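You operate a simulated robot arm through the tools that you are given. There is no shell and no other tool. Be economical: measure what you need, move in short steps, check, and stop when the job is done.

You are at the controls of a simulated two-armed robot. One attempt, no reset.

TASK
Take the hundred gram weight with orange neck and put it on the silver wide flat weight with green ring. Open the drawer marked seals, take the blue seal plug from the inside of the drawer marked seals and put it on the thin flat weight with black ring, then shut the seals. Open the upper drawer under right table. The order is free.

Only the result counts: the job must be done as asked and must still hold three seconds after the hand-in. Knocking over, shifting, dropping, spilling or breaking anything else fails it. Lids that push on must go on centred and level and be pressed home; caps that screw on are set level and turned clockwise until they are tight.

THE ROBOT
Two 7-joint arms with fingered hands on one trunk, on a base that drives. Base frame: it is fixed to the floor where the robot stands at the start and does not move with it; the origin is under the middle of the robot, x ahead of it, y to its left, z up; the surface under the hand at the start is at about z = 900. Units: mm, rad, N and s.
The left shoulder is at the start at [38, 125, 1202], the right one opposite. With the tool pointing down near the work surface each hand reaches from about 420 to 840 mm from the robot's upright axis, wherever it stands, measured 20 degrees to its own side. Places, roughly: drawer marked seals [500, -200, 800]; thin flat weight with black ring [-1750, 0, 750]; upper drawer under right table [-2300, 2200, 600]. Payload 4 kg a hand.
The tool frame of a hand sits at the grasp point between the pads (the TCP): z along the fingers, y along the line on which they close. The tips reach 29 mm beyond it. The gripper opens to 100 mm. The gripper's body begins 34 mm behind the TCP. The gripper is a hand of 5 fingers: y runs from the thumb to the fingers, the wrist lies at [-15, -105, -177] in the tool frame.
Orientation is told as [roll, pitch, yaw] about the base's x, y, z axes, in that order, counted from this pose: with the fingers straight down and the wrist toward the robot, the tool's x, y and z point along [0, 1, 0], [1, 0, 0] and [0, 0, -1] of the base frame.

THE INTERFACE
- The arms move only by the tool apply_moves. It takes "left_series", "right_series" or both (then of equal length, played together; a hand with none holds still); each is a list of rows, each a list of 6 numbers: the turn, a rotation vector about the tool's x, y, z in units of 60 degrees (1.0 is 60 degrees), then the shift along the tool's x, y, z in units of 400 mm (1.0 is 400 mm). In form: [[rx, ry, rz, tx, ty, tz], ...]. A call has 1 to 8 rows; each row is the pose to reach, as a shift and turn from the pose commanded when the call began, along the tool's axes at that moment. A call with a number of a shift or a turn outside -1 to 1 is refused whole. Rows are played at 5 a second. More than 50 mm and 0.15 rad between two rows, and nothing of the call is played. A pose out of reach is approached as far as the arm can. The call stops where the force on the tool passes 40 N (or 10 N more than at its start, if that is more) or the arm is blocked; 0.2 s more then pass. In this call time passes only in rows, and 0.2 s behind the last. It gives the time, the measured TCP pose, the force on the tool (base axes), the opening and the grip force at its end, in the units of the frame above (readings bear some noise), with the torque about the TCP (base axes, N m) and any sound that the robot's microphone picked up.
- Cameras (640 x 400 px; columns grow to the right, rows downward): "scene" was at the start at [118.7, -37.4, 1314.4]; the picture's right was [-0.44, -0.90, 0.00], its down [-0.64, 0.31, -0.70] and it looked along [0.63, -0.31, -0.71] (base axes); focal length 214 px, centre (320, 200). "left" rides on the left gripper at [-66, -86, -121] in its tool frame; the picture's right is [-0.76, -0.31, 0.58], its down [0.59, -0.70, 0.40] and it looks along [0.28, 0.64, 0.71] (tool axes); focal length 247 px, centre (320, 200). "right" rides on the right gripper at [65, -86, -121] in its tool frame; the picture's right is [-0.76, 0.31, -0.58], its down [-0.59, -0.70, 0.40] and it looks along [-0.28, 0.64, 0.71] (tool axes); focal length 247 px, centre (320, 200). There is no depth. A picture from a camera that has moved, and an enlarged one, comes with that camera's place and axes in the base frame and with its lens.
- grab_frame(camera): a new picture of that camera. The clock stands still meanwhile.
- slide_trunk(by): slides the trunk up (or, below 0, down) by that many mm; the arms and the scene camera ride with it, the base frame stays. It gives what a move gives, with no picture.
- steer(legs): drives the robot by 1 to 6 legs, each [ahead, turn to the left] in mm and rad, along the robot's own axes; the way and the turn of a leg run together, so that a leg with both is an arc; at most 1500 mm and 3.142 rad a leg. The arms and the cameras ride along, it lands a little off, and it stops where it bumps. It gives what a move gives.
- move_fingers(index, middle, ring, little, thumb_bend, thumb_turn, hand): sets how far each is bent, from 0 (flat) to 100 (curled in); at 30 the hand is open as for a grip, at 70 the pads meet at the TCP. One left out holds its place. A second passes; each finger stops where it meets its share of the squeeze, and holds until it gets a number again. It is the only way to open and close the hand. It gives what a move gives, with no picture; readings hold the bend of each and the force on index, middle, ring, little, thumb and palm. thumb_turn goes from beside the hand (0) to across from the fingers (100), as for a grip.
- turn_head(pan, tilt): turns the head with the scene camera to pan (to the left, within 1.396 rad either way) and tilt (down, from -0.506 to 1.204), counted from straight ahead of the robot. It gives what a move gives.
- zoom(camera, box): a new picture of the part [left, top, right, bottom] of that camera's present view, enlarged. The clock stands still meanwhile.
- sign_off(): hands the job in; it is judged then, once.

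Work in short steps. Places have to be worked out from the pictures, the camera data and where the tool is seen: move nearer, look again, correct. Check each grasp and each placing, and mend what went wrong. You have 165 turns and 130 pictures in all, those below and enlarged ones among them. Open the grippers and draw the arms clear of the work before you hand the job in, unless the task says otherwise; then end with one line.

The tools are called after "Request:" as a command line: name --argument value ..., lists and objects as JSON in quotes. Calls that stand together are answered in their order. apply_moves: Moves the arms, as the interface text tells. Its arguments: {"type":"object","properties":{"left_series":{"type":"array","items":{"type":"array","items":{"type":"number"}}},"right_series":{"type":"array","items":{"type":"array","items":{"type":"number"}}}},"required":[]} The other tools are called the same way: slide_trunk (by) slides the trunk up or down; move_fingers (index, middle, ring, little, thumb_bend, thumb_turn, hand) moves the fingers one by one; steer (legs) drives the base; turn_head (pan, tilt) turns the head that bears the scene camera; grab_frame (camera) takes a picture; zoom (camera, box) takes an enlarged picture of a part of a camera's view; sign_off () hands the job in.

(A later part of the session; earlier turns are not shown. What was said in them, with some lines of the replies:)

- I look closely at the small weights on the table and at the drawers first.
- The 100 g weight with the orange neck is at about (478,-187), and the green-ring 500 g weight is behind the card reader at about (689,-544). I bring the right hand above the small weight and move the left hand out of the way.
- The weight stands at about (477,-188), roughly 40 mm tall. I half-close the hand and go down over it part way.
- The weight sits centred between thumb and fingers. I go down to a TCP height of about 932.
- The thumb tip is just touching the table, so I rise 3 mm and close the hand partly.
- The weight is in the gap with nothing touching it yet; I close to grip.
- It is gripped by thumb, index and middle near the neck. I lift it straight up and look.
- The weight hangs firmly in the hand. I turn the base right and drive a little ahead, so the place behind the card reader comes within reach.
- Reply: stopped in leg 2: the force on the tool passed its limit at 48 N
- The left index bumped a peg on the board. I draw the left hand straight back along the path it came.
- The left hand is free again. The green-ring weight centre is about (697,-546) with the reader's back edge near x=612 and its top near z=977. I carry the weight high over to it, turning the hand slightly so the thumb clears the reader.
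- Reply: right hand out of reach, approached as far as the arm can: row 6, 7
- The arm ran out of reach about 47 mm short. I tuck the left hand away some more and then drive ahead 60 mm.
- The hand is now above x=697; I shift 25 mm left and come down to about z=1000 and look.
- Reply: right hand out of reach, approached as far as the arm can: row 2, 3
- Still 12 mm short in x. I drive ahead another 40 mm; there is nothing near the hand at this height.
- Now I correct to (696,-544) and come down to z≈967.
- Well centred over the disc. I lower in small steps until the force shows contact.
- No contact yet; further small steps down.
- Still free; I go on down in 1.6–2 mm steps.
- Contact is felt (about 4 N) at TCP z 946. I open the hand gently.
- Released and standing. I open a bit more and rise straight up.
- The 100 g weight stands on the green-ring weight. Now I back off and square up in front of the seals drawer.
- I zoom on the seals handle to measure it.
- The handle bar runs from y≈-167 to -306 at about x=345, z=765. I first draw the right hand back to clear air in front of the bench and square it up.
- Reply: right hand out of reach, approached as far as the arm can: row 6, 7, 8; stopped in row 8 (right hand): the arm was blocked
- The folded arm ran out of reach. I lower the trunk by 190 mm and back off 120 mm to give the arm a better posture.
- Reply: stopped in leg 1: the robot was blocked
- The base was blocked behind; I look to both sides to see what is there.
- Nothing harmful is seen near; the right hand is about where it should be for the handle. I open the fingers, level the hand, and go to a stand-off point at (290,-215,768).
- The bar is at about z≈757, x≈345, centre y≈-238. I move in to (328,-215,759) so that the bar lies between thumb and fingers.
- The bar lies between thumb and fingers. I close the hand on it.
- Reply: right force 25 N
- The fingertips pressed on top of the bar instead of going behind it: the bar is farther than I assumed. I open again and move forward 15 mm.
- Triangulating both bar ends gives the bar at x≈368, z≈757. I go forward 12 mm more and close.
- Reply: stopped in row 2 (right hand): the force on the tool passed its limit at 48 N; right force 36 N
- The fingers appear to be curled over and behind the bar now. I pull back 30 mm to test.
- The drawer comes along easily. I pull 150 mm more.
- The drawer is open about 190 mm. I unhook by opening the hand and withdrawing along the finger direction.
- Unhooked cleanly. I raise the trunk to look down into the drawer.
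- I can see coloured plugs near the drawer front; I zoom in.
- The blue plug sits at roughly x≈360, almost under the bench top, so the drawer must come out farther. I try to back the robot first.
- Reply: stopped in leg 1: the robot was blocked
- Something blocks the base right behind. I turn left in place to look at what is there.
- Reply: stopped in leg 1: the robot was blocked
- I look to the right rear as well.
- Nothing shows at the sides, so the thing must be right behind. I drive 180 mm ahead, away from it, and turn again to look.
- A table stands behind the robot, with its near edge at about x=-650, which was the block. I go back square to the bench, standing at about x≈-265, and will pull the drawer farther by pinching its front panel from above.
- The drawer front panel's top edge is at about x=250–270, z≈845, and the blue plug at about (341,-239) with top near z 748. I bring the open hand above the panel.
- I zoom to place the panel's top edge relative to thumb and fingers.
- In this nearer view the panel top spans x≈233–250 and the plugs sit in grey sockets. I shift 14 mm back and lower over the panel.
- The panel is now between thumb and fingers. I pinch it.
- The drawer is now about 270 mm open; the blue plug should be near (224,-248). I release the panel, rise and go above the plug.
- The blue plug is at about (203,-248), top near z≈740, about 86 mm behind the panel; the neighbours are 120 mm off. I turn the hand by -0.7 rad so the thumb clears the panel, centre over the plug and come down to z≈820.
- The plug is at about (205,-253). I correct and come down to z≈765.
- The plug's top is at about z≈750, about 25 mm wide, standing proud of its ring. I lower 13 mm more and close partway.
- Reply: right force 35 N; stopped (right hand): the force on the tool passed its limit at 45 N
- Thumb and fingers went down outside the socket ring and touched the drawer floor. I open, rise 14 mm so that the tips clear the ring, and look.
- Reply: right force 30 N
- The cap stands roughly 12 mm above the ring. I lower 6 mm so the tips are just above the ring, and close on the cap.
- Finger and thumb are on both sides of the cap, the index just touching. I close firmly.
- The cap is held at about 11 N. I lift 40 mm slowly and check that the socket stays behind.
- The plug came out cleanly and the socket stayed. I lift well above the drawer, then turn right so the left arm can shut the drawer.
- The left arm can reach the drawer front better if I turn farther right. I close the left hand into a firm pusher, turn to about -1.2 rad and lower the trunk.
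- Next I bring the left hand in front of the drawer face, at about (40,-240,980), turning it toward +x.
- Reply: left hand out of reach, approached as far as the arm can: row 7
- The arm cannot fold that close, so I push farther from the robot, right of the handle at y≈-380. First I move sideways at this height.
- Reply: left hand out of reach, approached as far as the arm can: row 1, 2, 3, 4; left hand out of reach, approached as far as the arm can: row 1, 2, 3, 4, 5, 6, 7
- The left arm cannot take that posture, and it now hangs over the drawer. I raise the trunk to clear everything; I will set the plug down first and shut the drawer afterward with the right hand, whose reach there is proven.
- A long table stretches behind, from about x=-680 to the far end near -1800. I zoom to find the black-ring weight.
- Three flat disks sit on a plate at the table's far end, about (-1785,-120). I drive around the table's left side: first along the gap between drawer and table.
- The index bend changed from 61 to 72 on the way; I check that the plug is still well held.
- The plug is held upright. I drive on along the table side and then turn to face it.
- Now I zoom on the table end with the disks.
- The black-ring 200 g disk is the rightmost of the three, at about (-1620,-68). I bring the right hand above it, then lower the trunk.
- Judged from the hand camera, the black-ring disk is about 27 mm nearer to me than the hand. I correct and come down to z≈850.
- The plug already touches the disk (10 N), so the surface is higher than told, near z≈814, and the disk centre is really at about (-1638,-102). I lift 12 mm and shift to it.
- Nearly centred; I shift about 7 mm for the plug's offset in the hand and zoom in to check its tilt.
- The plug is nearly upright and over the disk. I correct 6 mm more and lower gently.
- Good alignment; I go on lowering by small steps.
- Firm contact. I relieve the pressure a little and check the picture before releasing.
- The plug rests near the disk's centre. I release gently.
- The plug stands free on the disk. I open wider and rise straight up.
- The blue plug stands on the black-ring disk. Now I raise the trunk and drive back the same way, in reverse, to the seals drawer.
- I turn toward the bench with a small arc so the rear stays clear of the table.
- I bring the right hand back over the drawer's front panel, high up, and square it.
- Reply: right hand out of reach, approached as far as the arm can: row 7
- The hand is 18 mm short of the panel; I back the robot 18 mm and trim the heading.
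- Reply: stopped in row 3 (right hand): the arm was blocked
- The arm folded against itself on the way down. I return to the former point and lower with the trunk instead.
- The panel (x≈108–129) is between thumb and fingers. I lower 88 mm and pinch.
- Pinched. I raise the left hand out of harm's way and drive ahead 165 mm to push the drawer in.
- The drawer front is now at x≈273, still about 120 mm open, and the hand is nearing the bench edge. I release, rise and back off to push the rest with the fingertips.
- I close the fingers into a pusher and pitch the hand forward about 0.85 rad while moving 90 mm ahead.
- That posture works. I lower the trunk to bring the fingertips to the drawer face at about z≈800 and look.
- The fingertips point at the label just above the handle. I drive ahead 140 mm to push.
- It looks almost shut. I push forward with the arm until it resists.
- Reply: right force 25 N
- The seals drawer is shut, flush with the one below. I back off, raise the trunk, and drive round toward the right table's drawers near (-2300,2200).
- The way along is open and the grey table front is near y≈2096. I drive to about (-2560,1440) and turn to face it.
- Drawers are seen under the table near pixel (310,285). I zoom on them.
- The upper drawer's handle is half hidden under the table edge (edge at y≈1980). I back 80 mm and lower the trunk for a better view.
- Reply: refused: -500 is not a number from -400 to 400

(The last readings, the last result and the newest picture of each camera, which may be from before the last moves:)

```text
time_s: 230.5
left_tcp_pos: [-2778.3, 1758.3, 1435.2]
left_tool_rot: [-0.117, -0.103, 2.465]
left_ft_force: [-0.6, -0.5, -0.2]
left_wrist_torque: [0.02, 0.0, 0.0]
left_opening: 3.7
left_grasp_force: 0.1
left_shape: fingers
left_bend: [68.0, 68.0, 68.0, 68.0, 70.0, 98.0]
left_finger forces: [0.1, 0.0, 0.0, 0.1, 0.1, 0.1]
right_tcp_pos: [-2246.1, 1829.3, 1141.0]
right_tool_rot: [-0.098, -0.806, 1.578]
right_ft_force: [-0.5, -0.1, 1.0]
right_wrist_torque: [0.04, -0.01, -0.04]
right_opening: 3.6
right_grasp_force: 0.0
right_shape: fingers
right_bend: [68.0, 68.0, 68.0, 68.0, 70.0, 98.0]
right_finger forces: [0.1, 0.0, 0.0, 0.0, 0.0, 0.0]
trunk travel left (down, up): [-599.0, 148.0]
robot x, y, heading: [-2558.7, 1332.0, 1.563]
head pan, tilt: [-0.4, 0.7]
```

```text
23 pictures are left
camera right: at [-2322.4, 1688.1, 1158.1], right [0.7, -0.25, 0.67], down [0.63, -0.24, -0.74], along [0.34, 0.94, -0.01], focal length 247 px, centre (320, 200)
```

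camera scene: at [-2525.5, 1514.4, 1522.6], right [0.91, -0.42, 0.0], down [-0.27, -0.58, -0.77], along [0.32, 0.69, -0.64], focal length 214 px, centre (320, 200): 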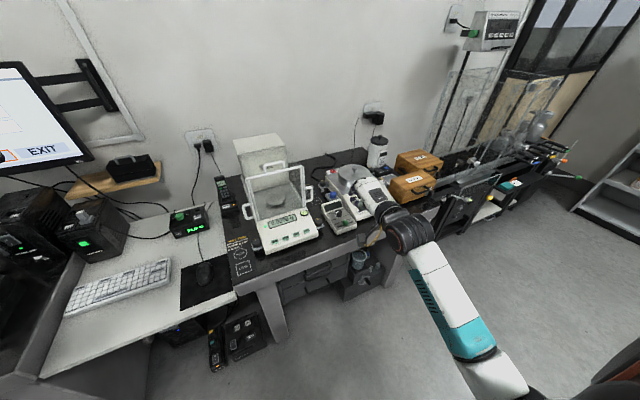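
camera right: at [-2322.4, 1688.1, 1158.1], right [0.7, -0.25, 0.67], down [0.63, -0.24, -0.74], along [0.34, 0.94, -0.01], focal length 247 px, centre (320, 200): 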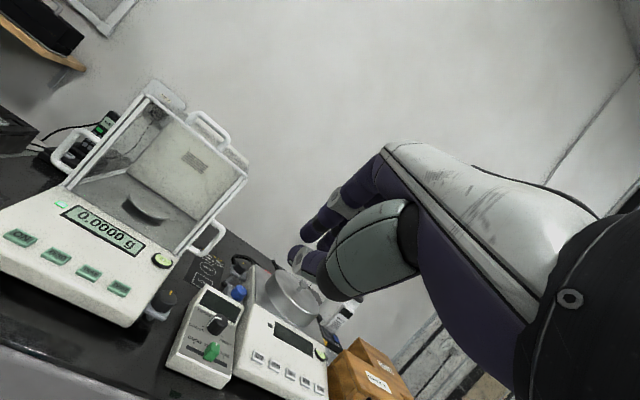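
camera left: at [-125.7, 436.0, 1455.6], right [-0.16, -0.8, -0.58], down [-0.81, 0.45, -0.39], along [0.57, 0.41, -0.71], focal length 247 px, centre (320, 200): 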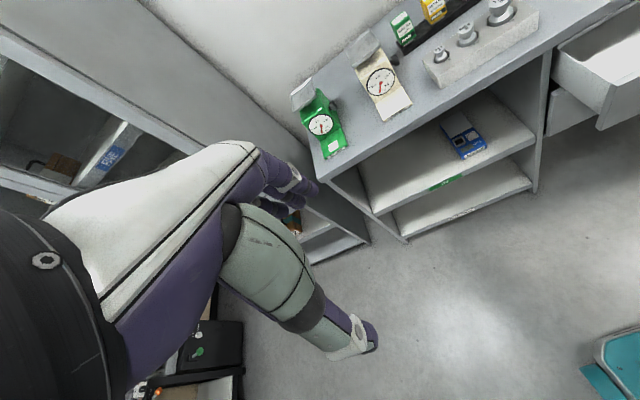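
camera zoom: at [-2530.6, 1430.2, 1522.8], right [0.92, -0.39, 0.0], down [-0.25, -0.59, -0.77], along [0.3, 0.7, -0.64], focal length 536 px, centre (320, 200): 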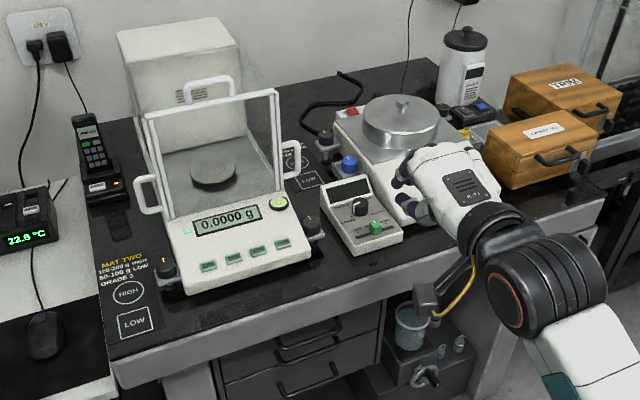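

The slide limit is 400; I lower 400 and look with the scene camera aimed level.

Request:
slide_trunk --by -400

Request:
turn_head --pan -0.35 --tilt 0.6

Request:
zoom --camera "scene" --box '[210, 120, 430, 280]'

Request:
grab_frame --camera "right"

```text
time_s: 234.3
left_tcp_pos: [-2780.8, 1760.5, 1035.0]
left_tool_rot: [-0.116, -0.101, 2.467]
left_ft_force: [0.8, -0.2, 0.4]
left_wrist_torque: [-0.01, -0.04, 0.03]
left_opening: 3.7
left_grasp_force: 0.0
left_shape: fingers
left_bend: [68.0, 68.0, 68.0, 68.0, 70.0, 98.0]
left_finger forces: [0.1, 0.0, 0.0, 0.1, 0.0, 0.0]
right_tcp_pos: [-2246.1, 1831.0, 739.9]
right_tool_rot: [-0.097, -0.805, 1.579]
right_ft_force: [0.1, -0.1, 0.1]
right_wrist_torque: [0.0, 0.02, -0.01]
right_opening: 4.0
right_grasp_force: 0.1
right_shape: fingers
right_bend: [68.0, 68.0, 68.0, 68.0, 70.0, 98.0]
right_finger forces: [0.0, 0.0, 0.0, 0.0, 0.0, 0.1]
trunk travel left (down, up): [-199.0, 548.0]
robot x, y, heading: [-2566.5, 1325.3, 1.564]
head pan, tilt: [-0.4, 0.7]
```

```text
time_s: 235.0
left_tcp_pos: [-2780.3, 1761.9, 1033.9]
left_tool_rot: [-0.113, -0.102, 2.467]
left_ft_force: [-0.3, -0.4, 0.2]
left_wrist_torque: [-0.01, -0.03, -0.04]
left_opening: 3.6
left_grasp_force: 0.1
left_shape: fingers
left_bend: [68.0, 68.0, 68.0, 68.0, 70.0, 98.0]
left_finger forces: [0.0, 0.1, 0.1, 0.0, 0.0, 0.0]
right_tcp_pos: [-2245.8, 1831.4, 739.4]
right_tool_rot: [-0.096, -0.805, 1.579]
right_ft_force: [0.1, 0.4, -0.4]
right_wrist_torque: [-0.01, -0.01, 0.0]
right_opening: 3.9
right_grasp_force: 0.2
right_shape: fingers
right_bend: [68.0, 68.0, 68.0, 68.0, 70.0, 98.0]
right_finger forces: [0.0, 0.0, 0.1, 0.0, 0.0, 0.0]
trunk travel left (down, up): [-199.0, 548.0]
robot x, y, heading: [-2562.4, 1327.1, 1.564]
head pan, tilt: [-0.351, 0.6]
```

```text
2.50 times, centred on (320, 200) of scene
camera zoom: at [-2532.4, 1513.3, 1124.2], right [0.94, -0.35, 0.0], down [-0.2, -0.53, -0.82], along [0.29, 0.77, -0.57], focal length 536 px, centre (320, 200)
```

zoom: 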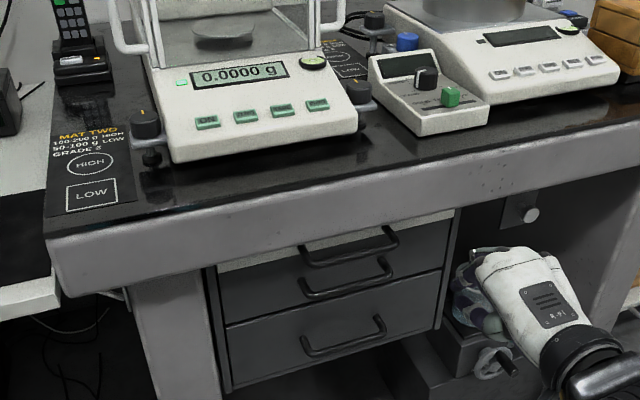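

```text
21 pictures are left
camera right: at [-2322.1, 1690.2, 757.2], right [0.7, -0.25, 0.67], down [0.63, -0.24, -0.74], along [0.34, 0.94, -0.01], focal length 247 px, centre (320, 200)
```

right: 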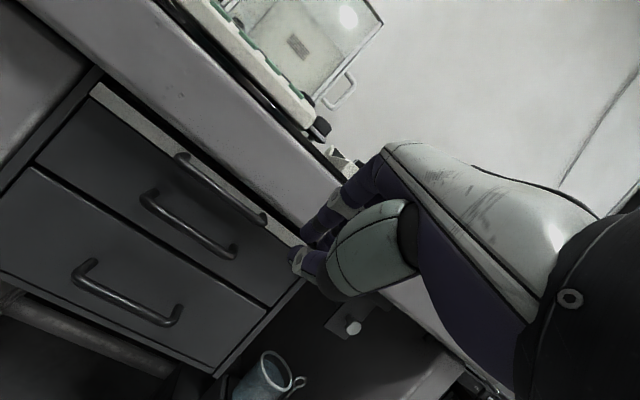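

There is a pale pull-out board with its own handle at z≈675, the upper drawer's handle at z≈611 (x -2372…-2235, y≈2030), and the lower drawer below. I lower to that height and set the hand's pitch to about -1.15 at x≈-2325, with the fingers opened.

Request:
slide_trunk --by -125

Request:
apply_moves --right_series '[[-0.083, 0.023, 0, 0.05, 0, 0], [-0.165, 0.046, 0, 0.1, 0, 0], [-0.248, 0.07, 0, 0.15, 0, 0], [-0.33, 0.093, 0, 0.1975, 0, 0]]'

Request:
move_fingers --hand "right" --index 50 --middle 50 --ring 50 --little 50 --thumb_bend 46

Request:
grab_frame --camera "right"

```text
time_s: 236.5
left_tcp_pos: [-2780.6, 1761.5, 909.4]
left_tool_rot: [-0.116, -0.102, 2.466]
left_ft_force: [-0.2, 0.3, -0.3]
left_wrist_torque: [0.01, -0.03, 0.0]
left_opening: 3.9
left_grasp_force: 0.0
left_shape: fingers
left_bend: [68.0, 68.0, 68.0, 68.0, 70.0, 98.0]
left_finger forces: [0.1, 0.0, 0.1, 0.1, 0.1, 0.0]
right_tcp_pos: [-2245.8, 1830.8, 615.1]
right_tool_rot: [-0.097, -0.807, 1.581]
right_ft_force: [0.4, 0.7, 0.9]
right_wrist_torque: [0.01, 0.01, 0.0]
right_opening: 3.9
right_grasp_force: 0.0
right_shape: fingers
right_bend: [68.0, 68.0, 68.0, 68.0, 70.0, 98.0]
right_finger forces: [0.0, 0.0, 0.1, 0.0, 0.0, 0.1]
trunk travel left (down, up): [-74.0, 673.0]
robot x, y, heading: [-2560.9, 1327.8, 1.561]
head pan, tilt: [-0.351, 0.6]
```

```text
time_s: 237.5
left_tcp_pos: [-2780.6, 1761.5, 909.2]
left_tool_rot: [-0.115, -0.102, 2.466]
left_ft_force: [0.1, 0.3, 0.4]
left_wrist_torque: [0.01, -0.01, -0.02]
left_opening: 3.6
left_grasp_force: 0.1
left_shape: fingers
left_bend: [68.0, 68.0, 68.0, 68.0, 70.0, 98.0]
left_finger forces: [0.0, 0.0, 0.0, 0.0, 0.1, 0.1]
right_tcp_pos: [-2324.1, 1836.0, 610.5]
right_tool_rot: [-0.032, -1.15, 1.621]
right_ft_force: [0.0, -0.2, 0.5]
right_wrist_torque: [-0.01, 0.01, 0.02]
right_opening: 3.8
right_grasp_force: 0.1
right_shape: fingers
right_bend: [68.0, 68.0, 68.0, 68.0, 70.0, 98.0]
right_finger forces: [0.0, 0.0, 0.0, 0.0, 0.0, 0.0]
trunk travel left (down, up): [-74.0, 673.0]
robot x, y, heading: [-2562.4, 1329.7, 1.566]
head pan, tilt: [-0.351, 0.6]
```

```text
time_s: 238.5
left_tcp_pos: [-2779.9, 1761.9, 908.3]
left_tool_rot: [-0.114, -0.1, 2.465]
left_ft_force: [0.0, -0.8, -0.7]
left_wrist_torque: [0.02, -0.03, 0.01]
left_opening: 3.9
left_grasp_force: 0.0
left_shape: fingers
left_bend: [68.0, 68.0, 68.0, 68.0, 70.0, 98.0]
left_finger forces: [0.1, 0.0, 0.0, 0.1, 0.0, 0.1]
right_tcp_pos: [-2323.7, 1835.9, 609.4]
right_tool_rot: [-0.034, -1.147, 1.62]
right_ft_force: [0.0, -0.2, -0.2]
right_wrist_torque: [0.05, 0.02, -0.02]
right_opening: 54.6
right_grasp_force: 0.0
right_shape: fingers
right_bend: [50.0, 50.0, 50.0, 50.0, 46.0, 98.0]
right_finger forces: [0.0, 0.0, 0.1, 0.0, 0.1, 0.0]
trunk travel left (down, up): [-74.0, 673.0]
robot x, y, heading: [-2561.3, 1329.6, 1.56]
head pan, tilt: [-0.351, 0.6]
```

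```text
20 pictures are left
camera right: at [-2386.6, 1690.9, 580.6], right [0.76, -0.39, 0.53], down [0.6, 0.09, -0.8], along [0.26, 0.92, 0.3], focal length 247 px, centre (320, 200)
```

right: 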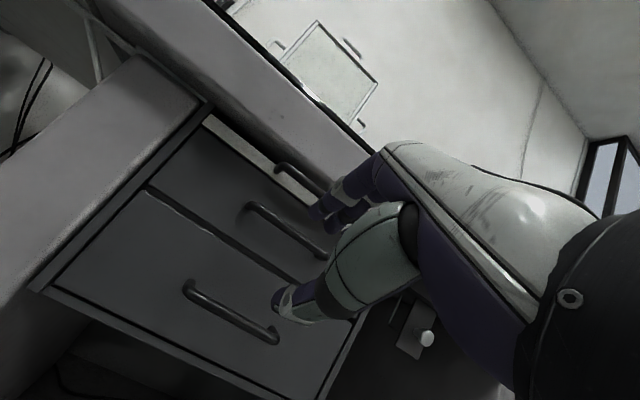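

Two views give the bar of the upper drawer at y≈2015, z≈621, x -2371…-2247; the board's bar is at z≈686. I raise the hand 15 mm and drive ahead 140 mm.

Request:
apply_moves --right_series '[[0, 0, 0, 0.015, 0.034, -0.0153]]'

Request:
steer --legs '[[140, 0]]'

Request:
grab_frame --camera "right"

```text
time_s: 238.9
left_tcp_pos: [-2780.6, 1761.6, 908.2]
left_tool_rot: [-0.116, -0.102, 2.467]
left_ft_force: [-1.3, -0.1, -0.2]
left_wrist_torque: [-0.03, -0.01, 0.02]
left_opening: 3.4
left_grasp_force: 0.0
left_shape: fingers
left_bend: [68.0, 68.0, 68.0, 68.0, 70.0, 98.0]
left_finger forces: [0.0, 0.0, 0.0, 0.1, 0.1, 0.0]
right_tcp_pos: [-2330.6, 1836.4, 625.1]
right_tool_rot: [-0.035, -1.148, 1.62]
right_ft_force: [0.6, 0.1, -0.3]
right_wrist_torque: [-0.02, 0.01, 0.03]
right_opening: 54.8
right_grasp_force: 0.0
right_shape: fingers
right_bend: [50.0, 50.0, 50.0, 50.0, 46.0, 98.0]
right_finger forces: [0.0, 0.0, 0.0, 0.0, 0.1, 0.0]
trunk travel left (down, up): [-74.0, 673.0]
robot x, y, heading: [-2564.0, 1328.9, 1.564]
head pan, tilt: [-0.351, 0.6]
```

```text
time_s: 240.3
left_tcp_pos: [-2779.9, 1900.5, 908.8]
left_tool_rot: [-0.115, -0.102, 2.466]
left_ft_force: [-0.1, -0.2, -0.2]
left_wrist_torque: [-0.01, 0.02, 0.02]
left_opening: 3.8
left_grasp_force: 0.1
left_shape: fingers
left_bend: [68.0, 68.0, 68.0, 68.0, 70.0, 98.0]
left_finger forces: [0.1, 0.0, 0.0, 0.0, 0.1, 0.0]
right_tcp_pos: [-2329.1, 1975.0, 624.7]
right_tool_rot: [-0.031, -1.148, 1.62]
right_ft_force: [-0.1, -1.0, -4.7]
right_wrist_torque: [0.03, 0.04, 0.01]
right_opening: 54.5
right_grasp_force: 2.6
right_shape: fingers
right_bend: [50.0, 53.0, 50.0, 50.0, 46.0, 98.0]
right_finger forces: [0.1, 5.2, 0.0, 0.1, 0.1, 0.0]
trunk travel left (down, up): [-74.0, 673.0]
robot x, y, heading: [-2555.6, 1468.2, 1.564]
head pan, tilt: [-0.351, 0.6]
```

```text
19 pictures are left
camera right: at [-2392.7, 1829.9, 595.0], right [0.76, -0.39, 0.53], down [0.6, 0.09, -0.8], along [0.26, 0.92, 0.3], focal length 247 px, centre (320, 200)
```

right: 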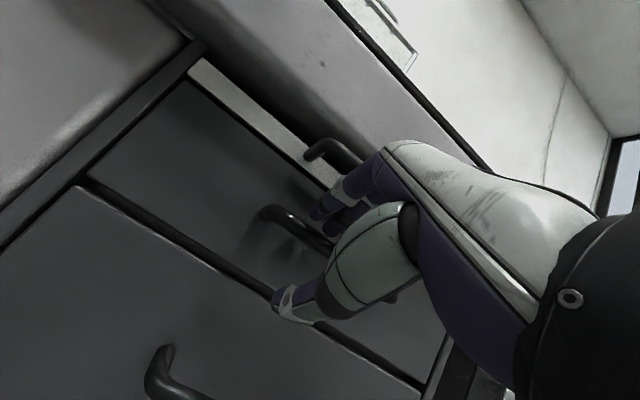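

The middle finger's knuckle brushes the board's bar above. I close the fingers a bit to slim the hand, and go forward with it 5 mm lower.

Request:
move_fingers --hand "right" --index 59 --middle 59 --ring 59 --little 59 --thumb_bend 46

Request:
apply_moves --right_series '[[0, 0, 0, 0, -0.008, 0.02], [0, 0, 0, 0, 0.003, 0.042], [0, 0, 0, 0, 0.013, 0.065]]'

Request:
grab_frame --camera "right"

```text
time_s: 241.3
left_tcp_pos: [-2780.1, 1899.5, 909.5]
left_tool_rot: [-0.116, -0.102, 2.467]
left_ft_force: [-0.1, 0.4, -0.2]
left_wrist_torque: [-0.02, 0.03, -0.02]
left_opening: 3.5
left_grasp_force: 0.0
left_shape: fingers
left_bend: [68.0, 68.0, 68.0, 68.0, 70.0, 98.0]
left_finger forces: [0.0, 0.0, 0.0, 0.1, 0.1, 0.0]
right_tcp_pos: [-2330.5, 1975.8, 623.7]
right_tool_rot: [-0.034, -1.146, 1.619]
right_ft_force: [-0.1, -0.7, 0.5]
right_wrist_torque: [0.0, -0.03, -0.04]
right_opening: 44.2
right_grasp_force: 0.0
right_shape: fingers
right_bend: [59.0, 59.0, 59.0, 59.0, 46.0, 98.0]
right_finger forces: [0.0, 0.0, 0.0, 0.0, 0.0, 0.0]
trunk travel left (down, up): [-74.0, 673.0]
robot x, y, heading: [-2562.6, 1465.7, 1.568]
head pan, tilt: [-0.351, 0.6]
```

```text
time_s: 242.1
left_tcp_pos: [-2780.5, 1897.4, 910.5]
left_tool_rot: [-0.117, -0.102, 2.467]
left_ft_force: [0.1, -1.1, 0.6]
left_wrist_torque: [0.02, -0.04, -0.01]
left_opening: 3.6
left_grasp_force: 0.1
left_shape: fingers
left_bend: [68.0, 68.0, 68.0, 68.0, 70.0, 98.0]
left_finger forces: [0.0, 0.0, 0.1, 0.1, 0.0, 0.0]
right_tcp_pos: [-2330.7, 1997.1, 623.9]
right_tool_rot: [-0.035, -1.163, 1.624]
right_ft_force: [0.5, -25.4, 4.1]
right_wrist_torque: [0.26, -0.03, -0.22]
right_opening: 37.6
right_grasp_force: 12.8
right_shape: fingers
right_bend: [63.0, 63.0, 63.0, 59.0, 46.0, 98.0]
right_finger forces: [11.1, 5.5, 8.6, 0.0, 0.0, 0.1]
trunk travel left (down, up): [-74.0, 673.0]
robot x, y, heading: [-2559.6, 1468.5, 1.565]
head pan, tilt: [-0.351, 0.6]
stopped in row 3 (right hand): the force on the tool passed its limit at 42 N (the readings are from after the stop); the commanded pose is now the measured one
```

```text
18 pictures are left
camera right: at [-2393.8, 1851.9, 592.2], right [0.76, -0.39, 0.52], down [0.6, 0.1, -0.8], along [0.26, 0.91, 0.31], focal length 247 px, centre (320, 200)
```

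right: 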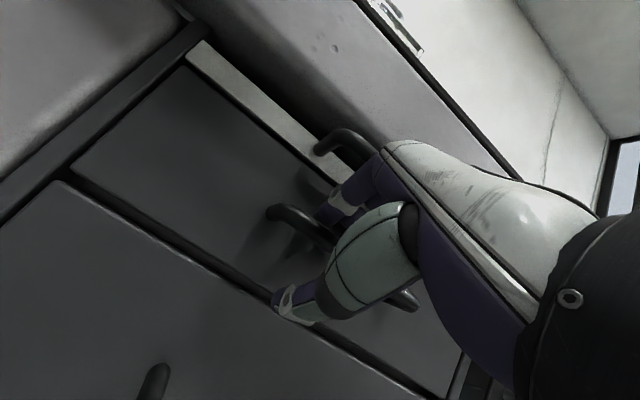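

The fingers passed over the bar and touched the drawer face, as with the other drawer. I curl them behind the bar.

Request:
move_fingers --hand "right" --index 84 --middle 84 --ring 84 --little 84 --thumb_bend 60

Request:
grab_frame --camera "right"

```text
time_s: 243.1
left_tcp_pos: [-2780.1, 1899.8, 909.8]
left_tool_rot: [-0.116, -0.101, 2.466]
left_ft_force: [0.2, 0.6, 0.5]
left_wrist_torque: [0.01, -0.01, 0.01]
left_opening: 3.8
left_grasp_force: 0.1
left_shape: fingers
left_bend: [68.0, 68.0, 68.0, 68.0, 70.0, 98.0]
left_finger forces: [0.1, 0.1, 0.0, 0.0, 0.0, 0.0]
right_tcp_pos: [-2330.4, 1999.1, 622.3]
right_tool_rot: [-0.034, -1.16, 1.623]
right_ft_force: [3.3, 1.7, 11.1]
right_wrist_torque: [-0.52, -0.24, 0.52]
right_opening: 5.8
right_grasp_force: 17.8
right_shape: fingers
right_bend: [84.0, 84.0, 83.0, 82.0, 59.0, 98.0]
right_finger forces: [2.3, 0.3, 4.9, 12.5, 14.7, 0.0]
trunk travel left (down, up): [-74.0, 673.0]
robot x, y, heading: [-2563.2, 1467.8, 1.564]
head pan, tilt: [-0.351, 0.6]
```

```text
17 pictures are left
camera right: at [-2393.8, 1853.8, 591.4], right [0.76, -0.39, 0.52], down [0.6, 0.1, -0.8], along [0.26, 0.92, 0.31], focal length 247 px, centre (320, 200)
```

right: 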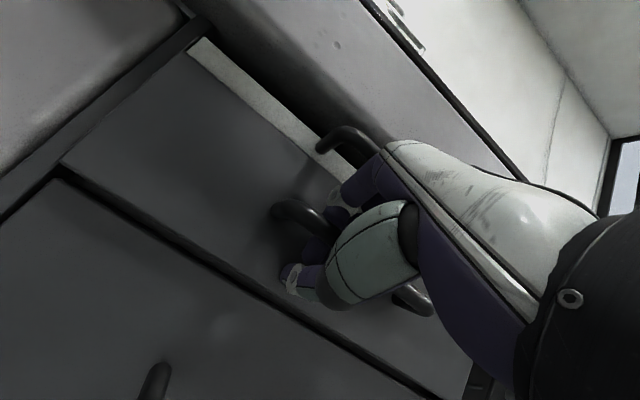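

The bar is gripped between fingers and thumb. I drive back 60 mm to pull, and look.

Request:
steer --legs '[[-60, 0]]'

Request:
zoom --camera "scene" --box '[210, 120, 430, 300]'

```text
time_s: 244.1
left_tcp_pos: [-2780.3, 1839.2, 909.5]
left_tool_rot: [-0.115, -0.101, 2.467]
left_ft_force: [-0.8, -1.2, 0.2]
left_wrist_torque: [-0.04, 0.03, -0.01]
left_opening: 3.7
left_grasp_force: 0.0
left_shape: fingers
left_bend: [68.0, 68.0, 68.0, 68.0, 70.0, 98.0]
left_finger forces: [0.0, 0.0, 0.0, 0.1, 0.0, 0.0]
right_tcp_pos: [-2332.3, 1938.9, 621.4]
right_tool_rot: [-0.031, -1.157, 1.621]
right_ft_force: [5.4, -2.0, 13.2]
right_wrist_torque: [-0.6, -0.2, 0.52]
right_opening: 5.8
right_grasp_force: 18.3
right_shape: fingers
right_bend: [84.0, 84.0, 83.0, 82.0, 58.0, 98.0]
right_finger forces: [2.2, 0.3, 4.6, 12.1, 17.2, 0.1]
trunk travel left (down, up): [-74.0, 673.0]
robot x, y, heading: [-2563.8, 1408.6, 1.566]
head pan, tilt: [-0.351, 0.6]
```

```text
2.22 times, centred on (320, 210) of scene
camera zoom: at [-2531.8, 1645.1, 992.6], right [0.94, -0.35, 0.0], down [-0.2, -0.53, -0.83], along [0.29, 0.77, -0.56], focal length 477 px, centre (320, 178)
```

zoom: 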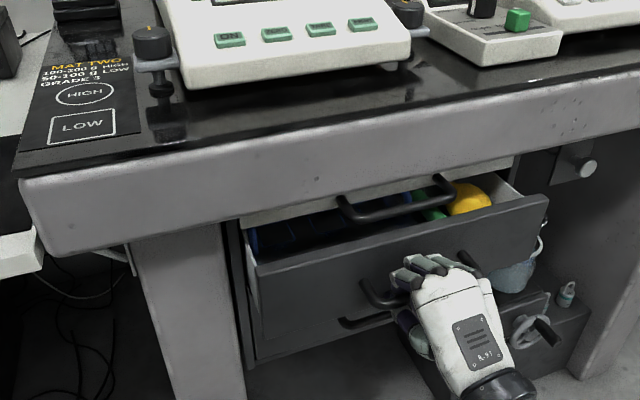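

The right drawer, the upper one, is coming out with its contents, and the pale board stays in. I pull 170 mm more.

Request:
steer --legs '[[-170, 0]]'

Request:
zoom --camera "scene" --box '[210, 100, 430, 280]'

```text
time_s: 245.6
left_tcp_pos: [-2779.8, 1672.9, 909.4]
left_tool_rot: [-0.115, -0.102, 2.463]
left_ft_force: [0.1, -0.2, 0.9]
left_wrist_torque: [0.01, 0.02, 0.04]
left_opening: 3.7
left_grasp_force: 0.1
left_shape: fingers
left_bend: [68.0, 68.0, 68.0, 68.0, 70.0, 98.0]
left_finger forces: [0.0, 0.1, 0.0, 0.0, 0.0, 0.1]
right_tcp_pos: [-2331.3, 1769.4, 622.3]
right_tool_rot: [-0.036, -1.158, 1.617]
right_ft_force: [1.4, -0.5, 9.8]
right_wrist_torque: [-0.6, -0.17, 0.52]
right_opening: 5.8
right_grasp_force: 18.3
right_shape: fingers
right_bend: [84.0, 84.0, 83.0, 82.0, 59.0, 98.0]
right_finger forces: [2.1, 0.2, 5.1, 12.2, 17.0, 0.1]
trunk travel left (down, up): [-74.0, 673.0]
robot x, y, heading: [-2562.1, 1239.7, 1.563]
head pan, tilt: [-0.351, 0.6]
```

```text
2.22 times, centred on (320, 190) of scene
camera zoom: at [-2532.3, 1477.1, 992.5], right [0.94, -0.35, 0.0], down [-0.2, -0.53, -0.83], along [0.29, 0.77, -0.56], focal length 477 px, centre (320, 222)
```

zoom: 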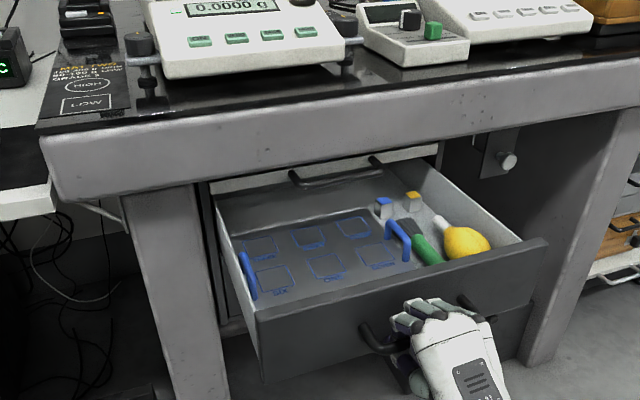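

It is open about 230 mm. I pull 50 mm more to be safely open.

Request:
steer --legs '[[-50, 0]]'

Request:
move_fingers --hand "right" --index 55 --middle 55 --ring 55 --little 55 --thumb_bend 42

Request:
grab_frame --camera "right"

```text
time_s: 246.5
left_tcp_pos: [-2780.1, 1620.7, 909.3]
left_tool_rot: [-0.116, -0.099, 2.463]
left_ft_force: [-1.3, -0.2, -0.8]
left_wrist_torque: [-0.03, -0.01, 0.01]
left_opening: 3.7
left_grasp_force: 0.1
left_shape: fingers
left_bend: [68.0, 68.0, 68.0, 68.0, 70.0, 98.0]
left_finger forces: [0.1, 0.1, 0.0, 0.0, 0.0, 0.0]
right_tcp_pos: [-2331.8, 1720.9, 622.4]
right_tool_rot: [-0.035, -1.159, 1.616]
right_ft_force: [3.6, -1.4, 7.7]
right_wrist_torque: [-0.58, -0.13, 0.53]
right_opening: 6.4
right_grasp_force: 17.7
right_shape: fingers
right_bend: [84.0, 84.0, 83.0, 82.0, 59.0, 98.0]
right_finger forces: [1.9, 0.1, 4.6, 11.8, 17.0, 0.2]
trunk travel left (down, up): [-74.0, 673.0]
robot x, y, heading: [-2561.7, 1187.4, 1.56]
head pan, tilt: [-0.351, 0.6]
```

```text
time_s: 247.5
left_tcp_pos: [-2781.0, 1622.7, 908.6]
left_tool_rot: [-0.114, -0.102, 2.461]
left_ft_force: [-0.7, -1.0, -0.6]
left_wrist_torque: [0.01, -0.01, -0.02]
left_opening: 3.5
left_grasp_force: 0.2
left_shape: fingers
left_bend: [68.0, 68.0, 68.0, 68.0, 70.0, 98.0]
left_finger forces: [0.1, 0.0, 0.0, 0.1, 0.1, 0.1]
right_tcp_pos: [-2330.8, 1721.6, 623.9]
right_tool_rot: [-0.034, -1.16, 1.619]
right_ft_force: [-0.1, -0.3, 0.4]
right_wrist_torque: [0.0, 0.02, 0.01]
right_opening: 53.5
right_grasp_force: 0.0
right_shape: fingers
right_bend: [55.0, 55.0, 55.0, 55.0, 42.0, 98.0]
right_finger forces: [0.1, 0.0, 0.1, 0.0, 0.1, 0.1]
trunk travel left (down, up): [-74.0, 673.0]
robot x, y, heading: [-2564.7, 1192.5, 1.565]
head pan, tilt: [-0.351, 0.6]
```

```text
14 pictures are left
camera right: at [-2394.1, 1575.1, 591.5], right [0.76, -0.39, 0.52], down [0.6, 0.09, -0.8], along [0.26, 0.91, 0.31], focal length 247 px, centre (320, 200)
```

right: 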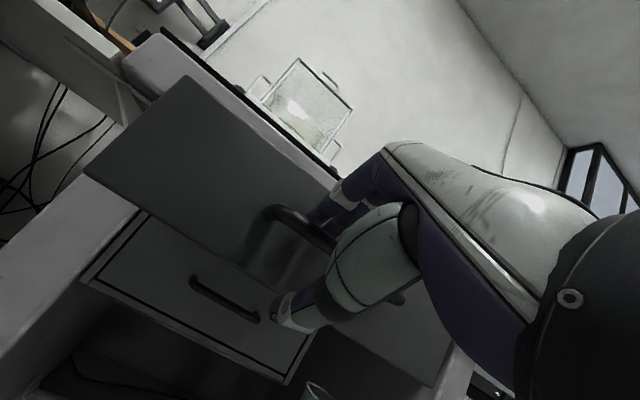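

Released. I withdraw along the finger direction and then back the robot away.

Request:
apply_moves --right_series '[[0, 0, 0, 0, 0, -0.05], [0, 0, 0, 0, 0, -0.12], [0, 0, 0, 0, 0, -0.2]]'

Request:
steer --legs '[[-100, 0]]'

Request:
grab_frame --camera "scene"

```text
time_s: 248.3
left_tcp_pos: [-2779.6, 1621.9, 908.4]
left_tool_rot: [-0.116, -0.102, 2.462]
left_ft_force: [-0.5, -0.2, -0.1]
left_wrist_torque: [0.0, 0.01, -0.03]
left_opening: 3.7
left_grasp_force: 0.0
left_shape: fingers
left_bend: [68.0, 68.0, 68.0, 68.0, 70.0, 98.0]
left_finger forces: [0.1, 0.1, 0.0, 0.0, 0.1, 0.1]
right_tcp_pos: [-2328.6, 1645.4, 652.9]
right_tool_rot: [-0.036, -1.16, 1.616]
right_ft_force: [-0.4, -0.7, 0.7]
right_wrist_torque: [0.03, 0.0, -0.01]
right_opening: 54.0
right_grasp_force: 0.1
right_shape: fingers
right_bend: [55.0, 55.0, 55.0, 55.0, 42.0, 98.0]
right_finger forces: [0.1, 0.1, 0.1, 0.0, 0.0, 0.0]
trunk travel left (down, up): [-74.0, 673.0]
robot x, y, heading: [-2562.6, 1192.0, 1.564]
head pan, tilt: [-0.351, 0.6]
```

```text
time_s: 249.4
left_tcp_pos: [-2780.2, 1522.8, 909.2]
left_tool_rot: [-0.114, -0.1, 2.462]
left_ft_force: [-0.2, -1.3, -0.1]
left_wrist_torque: [0.01, -0.01, -0.03]
left_opening: 3.9
left_grasp_force: 0.0
left_shape: fingers
left_bend: [68.0, 68.0, 68.0, 68.0, 70.0, 98.0]
left_finger forces: [0.1, 0.0, 0.0, 0.0, 0.0, 0.1]
right_tcp_pos: [-2331.0, 1544.8, 653.6]
right_tool_rot: [-0.036, -1.161, 1.619]
right_ft_force: [-1.4, -0.2, 0.6]
right_wrist_torque: [0.01, 0.04, -0.01]
right_opening: 53.4
right_grasp_force: 0.0
right_shape: fingers
right_bend: [55.0, 55.0, 55.0, 55.0, 42.0, 98.0]
right_finger forces: [0.1, 0.0, 0.0, 0.0, 0.0, 0.0]
trunk travel left (down, up): [-74.0, 673.0]
robot x, y, heading: [-2565.1, 1091.8, 1.563]
head pan, tilt: [-0.351, 0.6]
```

```text
13 pictures are left
camera scene: at [-2533.4, 1327.7, 992.3], right [0.94, -0.35, 0.0], down [-0.2, -0.53, -0.82], along [0.29, 0.77, -0.57], focal length 214 px, centre (320, 200)
```

scene: 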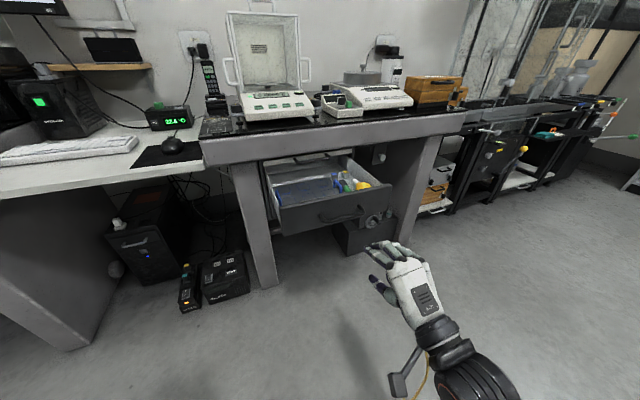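

The upper drawer stands open with the contents in place. I open the left hand, raise the trunk, and turn for a last check of the plug and the seals drawer.

Request:
move_fingers --hand "left" --index 30 --middle 30 --ring 30 --little 30 --thumb_bend 30

Request:
slide_trunk --by 400

Request:
steer --legs '[[0, -1.2]]'

Request:
turn_head --pan -1.1 --tilt 0.3

Request:
grab_frame --camera "scene"

```text
time_s: 250.4
left_tcp_pos: [-2781.2, 1522.7, 909.0]
left_tool_rot: [-0.115, -0.101, 2.463]
left_ft_force: [-0.2, -0.1, -0.4]
left_wrist_torque: [-0.01, 0.0, 0.01]
left_opening: 98.6
left_grasp_force: 0.1
left_shape: fingers
left_bend: [30.0, 30.0, 30.0, 30.0, 30.0, 98.0]
left_finger forces: [0.0, 0.0, 0.1, 0.0, 0.1, 0.0]
right_tcp_pos: [-2331.5, 1545.8, 653.8]
right_tool_rot: [-0.035, -1.161, 1.617]
right_ft_force: [0.9, 0.6, -0.4]
right_wrist_torque: [0.02, -0.04, 0.02]
right_opening: 53.7
right_grasp_force: 0.1
right_shape: fingers
right_bend: [55.0, 55.0, 55.0, 55.0, 42.0, 98.0]
right_finger forces: [0.1, 0.1, 0.0, 0.0, 0.0, 0.0]
trunk travel left (down, up): [-74.0, 673.0]
robot x, y, heading: [-2563.9, 1087.9, 1.562]
head pan, tilt: [-0.351, 0.6]
```

```text
time_s: 254.3
left_tcp_pos: [-2781.6, 1523.5, 1308.6]
left_tool_rot: [-0.117, -0.102, 2.463]
left_ft_force: [0.5, 0.0, 0.4]
left_wrist_torque: [0.0, 0.01, 0.03]
left_opening: 98.3
left_grasp_force: 0.0
left_shape: fingers
left_bend: [30.0, 30.0, 30.0, 30.0, 30.0, 98.0]
left_finger forces: [0.1, 0.0, 0.0, 0.0, 0.0, 0.1]
right_tcp_pos: [-2330.8, 1546.9, 1053.6]
right_tool_rot: [-0.034, -1.158, 1.618]
right_ft_force: [0.0, 0.3, 0.5]
right_wrist_torque: [-0.01, 0.0, -0.02]
right_opening: 53.6
right_grasp_force: 0.1
right_shape: fingers
right_bend: [55.0, 55.0, 55.0, 55.0, 42.0, 98.0]
right_finger forces: [0.1, 0.0, 0.0, 0.1, 0.0, 0.1]
trunk travel left (down, up): [-474.0, 273.0]
robot x, y, heading: [-2561.9, 1085.6, 1.558]
head pan, tilt: [-0.351, 0.6]
```

```text
time_s: 257.7
left_tcp_pos: [-2250.3, 1458.8, 1308.9]
left_tool_rot: [-0.115, -0.1, 1.293]
left_ft_force: [0.1, 0.4, 0.1]
left_wrist_torque: [-0.01, -0.01, 0.01]
left_opening: 98.4
left_grasp_force: 0.1
left_shape: fingers
left_bend: [30.0, 30.0, 30.0, 30.0, 30.0, 98.0]
left_finger forces: [0.0, 0.0, 0.0, 0.0, 0.0, 0.0]
right_tcp_pos: [-2053.1, 1052.2, 1054.1]
right_tool_rot: [-0.035, -1.16, 0.451]
right_ft_force: [-0.4, -0.3, -0.6]
right_wrist_torque: [0.0, -0.02, 0.02]
right_opening: 53.9
right_grasp_force: 0.1
right_shape: fingers
right_bend: [55.0, 55.0, 55.0, 55.0, 42.0, 98.0]
right_finger forces: [0.0, 0.0, 0.0, 0.0, 0.0, 0.1]
trunk travel left (down, up): [-474.0, 273.0]
robot x, y, heading: [-2565.0, 1089.6, 0.392]
head pan, tilt: [-0.351, 0.6]
```

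```text
time_s: 258.8
left_tcp_pos: [-2250.9, 1457.8, 1309.4]
left_tool_rot: [-0.115, -0.102, 1.294]
left_ft_force: [0.1, 0.9, -0.1]
left_wrist_torque: [-0.01, -0.01, 0.0]
left_opening: 98.4
left_grasp_force: 0.0
left_shape: fingers
left_bend: [30.0, 30.0, 30.0, 30.0, 30.0, 98.0]
left_finger forces: [0.0, 0.1, 0.1, 0.0, 0.0, 0.0]
right_tcp_pos: [-2054.1, 1052.7, 1053.8]
right_tool_rot: [-0.034, -1.162, 0.451]
right_ft_force: [-0.8, 0.7, -0.3]
right_wrist_torque: [-0.02, -0.03, -0.03]
right_opening: 53.7
right_grasp_force: 0.1
right_shape: fingers
right_bend: [55.0, 55.0, 55.0, 55.0, 42.0, 98.0]
right_finger forces: [0.0, 0.1, 0.0, 0.0, 0.1, 0.1]
trunk travel left (down, up): [-474.0, 273.0]
robot x, y, heading: [-2564.7, 1087.3, 0.394]
head pan, tilt: [-1.1, 0.3]
```

```text
12 pictures are left
camera scene: at [-2461.4, 1041.0, 1433.0], right [-0.65, -0.76, 0.0], down [-0.23, 0.19, -0.96], along [0.73, -0.62, -0.3], focal length 214 px, centre (320, 200)
```

scene: 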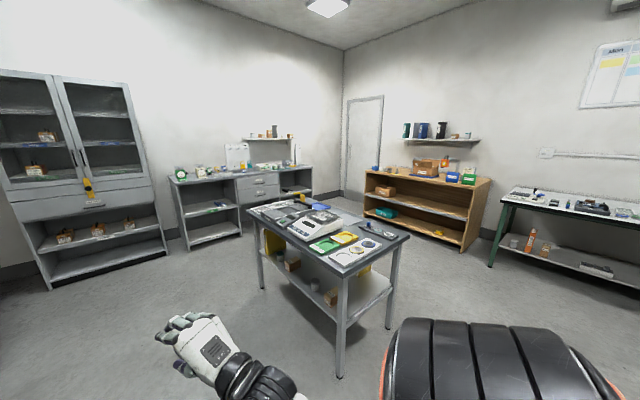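

Request:
zoom --camera "scene" --box '[330, 205, 410, 265]'

Request:
zoom --camera "scene" --box '[210, 130, 320, 215]'

```text
6.67 times, centred on (370, 235) of scene
camera zoom: at [-2461.4, 1041.0, 1433.0], right [-0.65, -0.76, 0.0], down [-0.23, 0.19, -0.96], along [0.73, -0.62, -0.3], focal length 1430 px, centre (-13, -33)
```

zoom: 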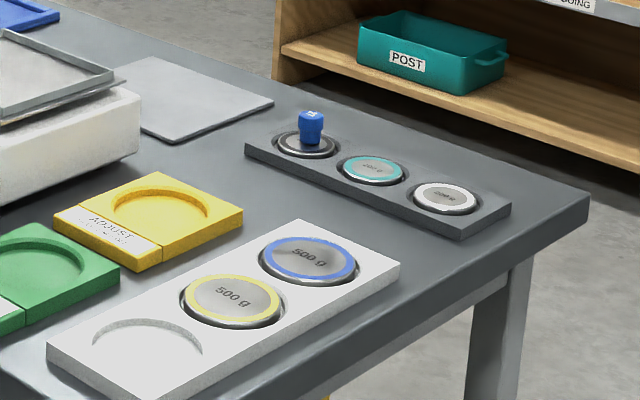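

```text
4.71 times, centred on (265, 172) of scene
camera zoom: at [-2461.4, 1041.0, 1433.0], right [-0.65, -0.76, 0.0], down [-0.23, 0.19, -0.96], along [0.73, -0.62, -0.3], focal length 1009 px, centre (579, 329)
```

zoom: 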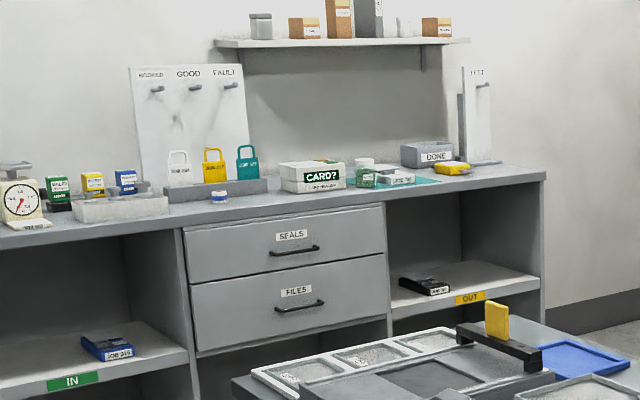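

The plug stands upright on the black-ring disk, the seals drawer is shut, the 100 g weight was left standing on the green-ring weight, and the upper drawer is open. The hands are open and clear, so I hand the job in.

Request:
sign_off

```text
The job is handed in.
```

I completed and handed in all three parts; the handover gave no verdict. The 100 g weight stands on the green-ring weight. The blue plug is on the black-ring weight with the seals drawer shut. The upper drawer under the right table is open about 280 mm.
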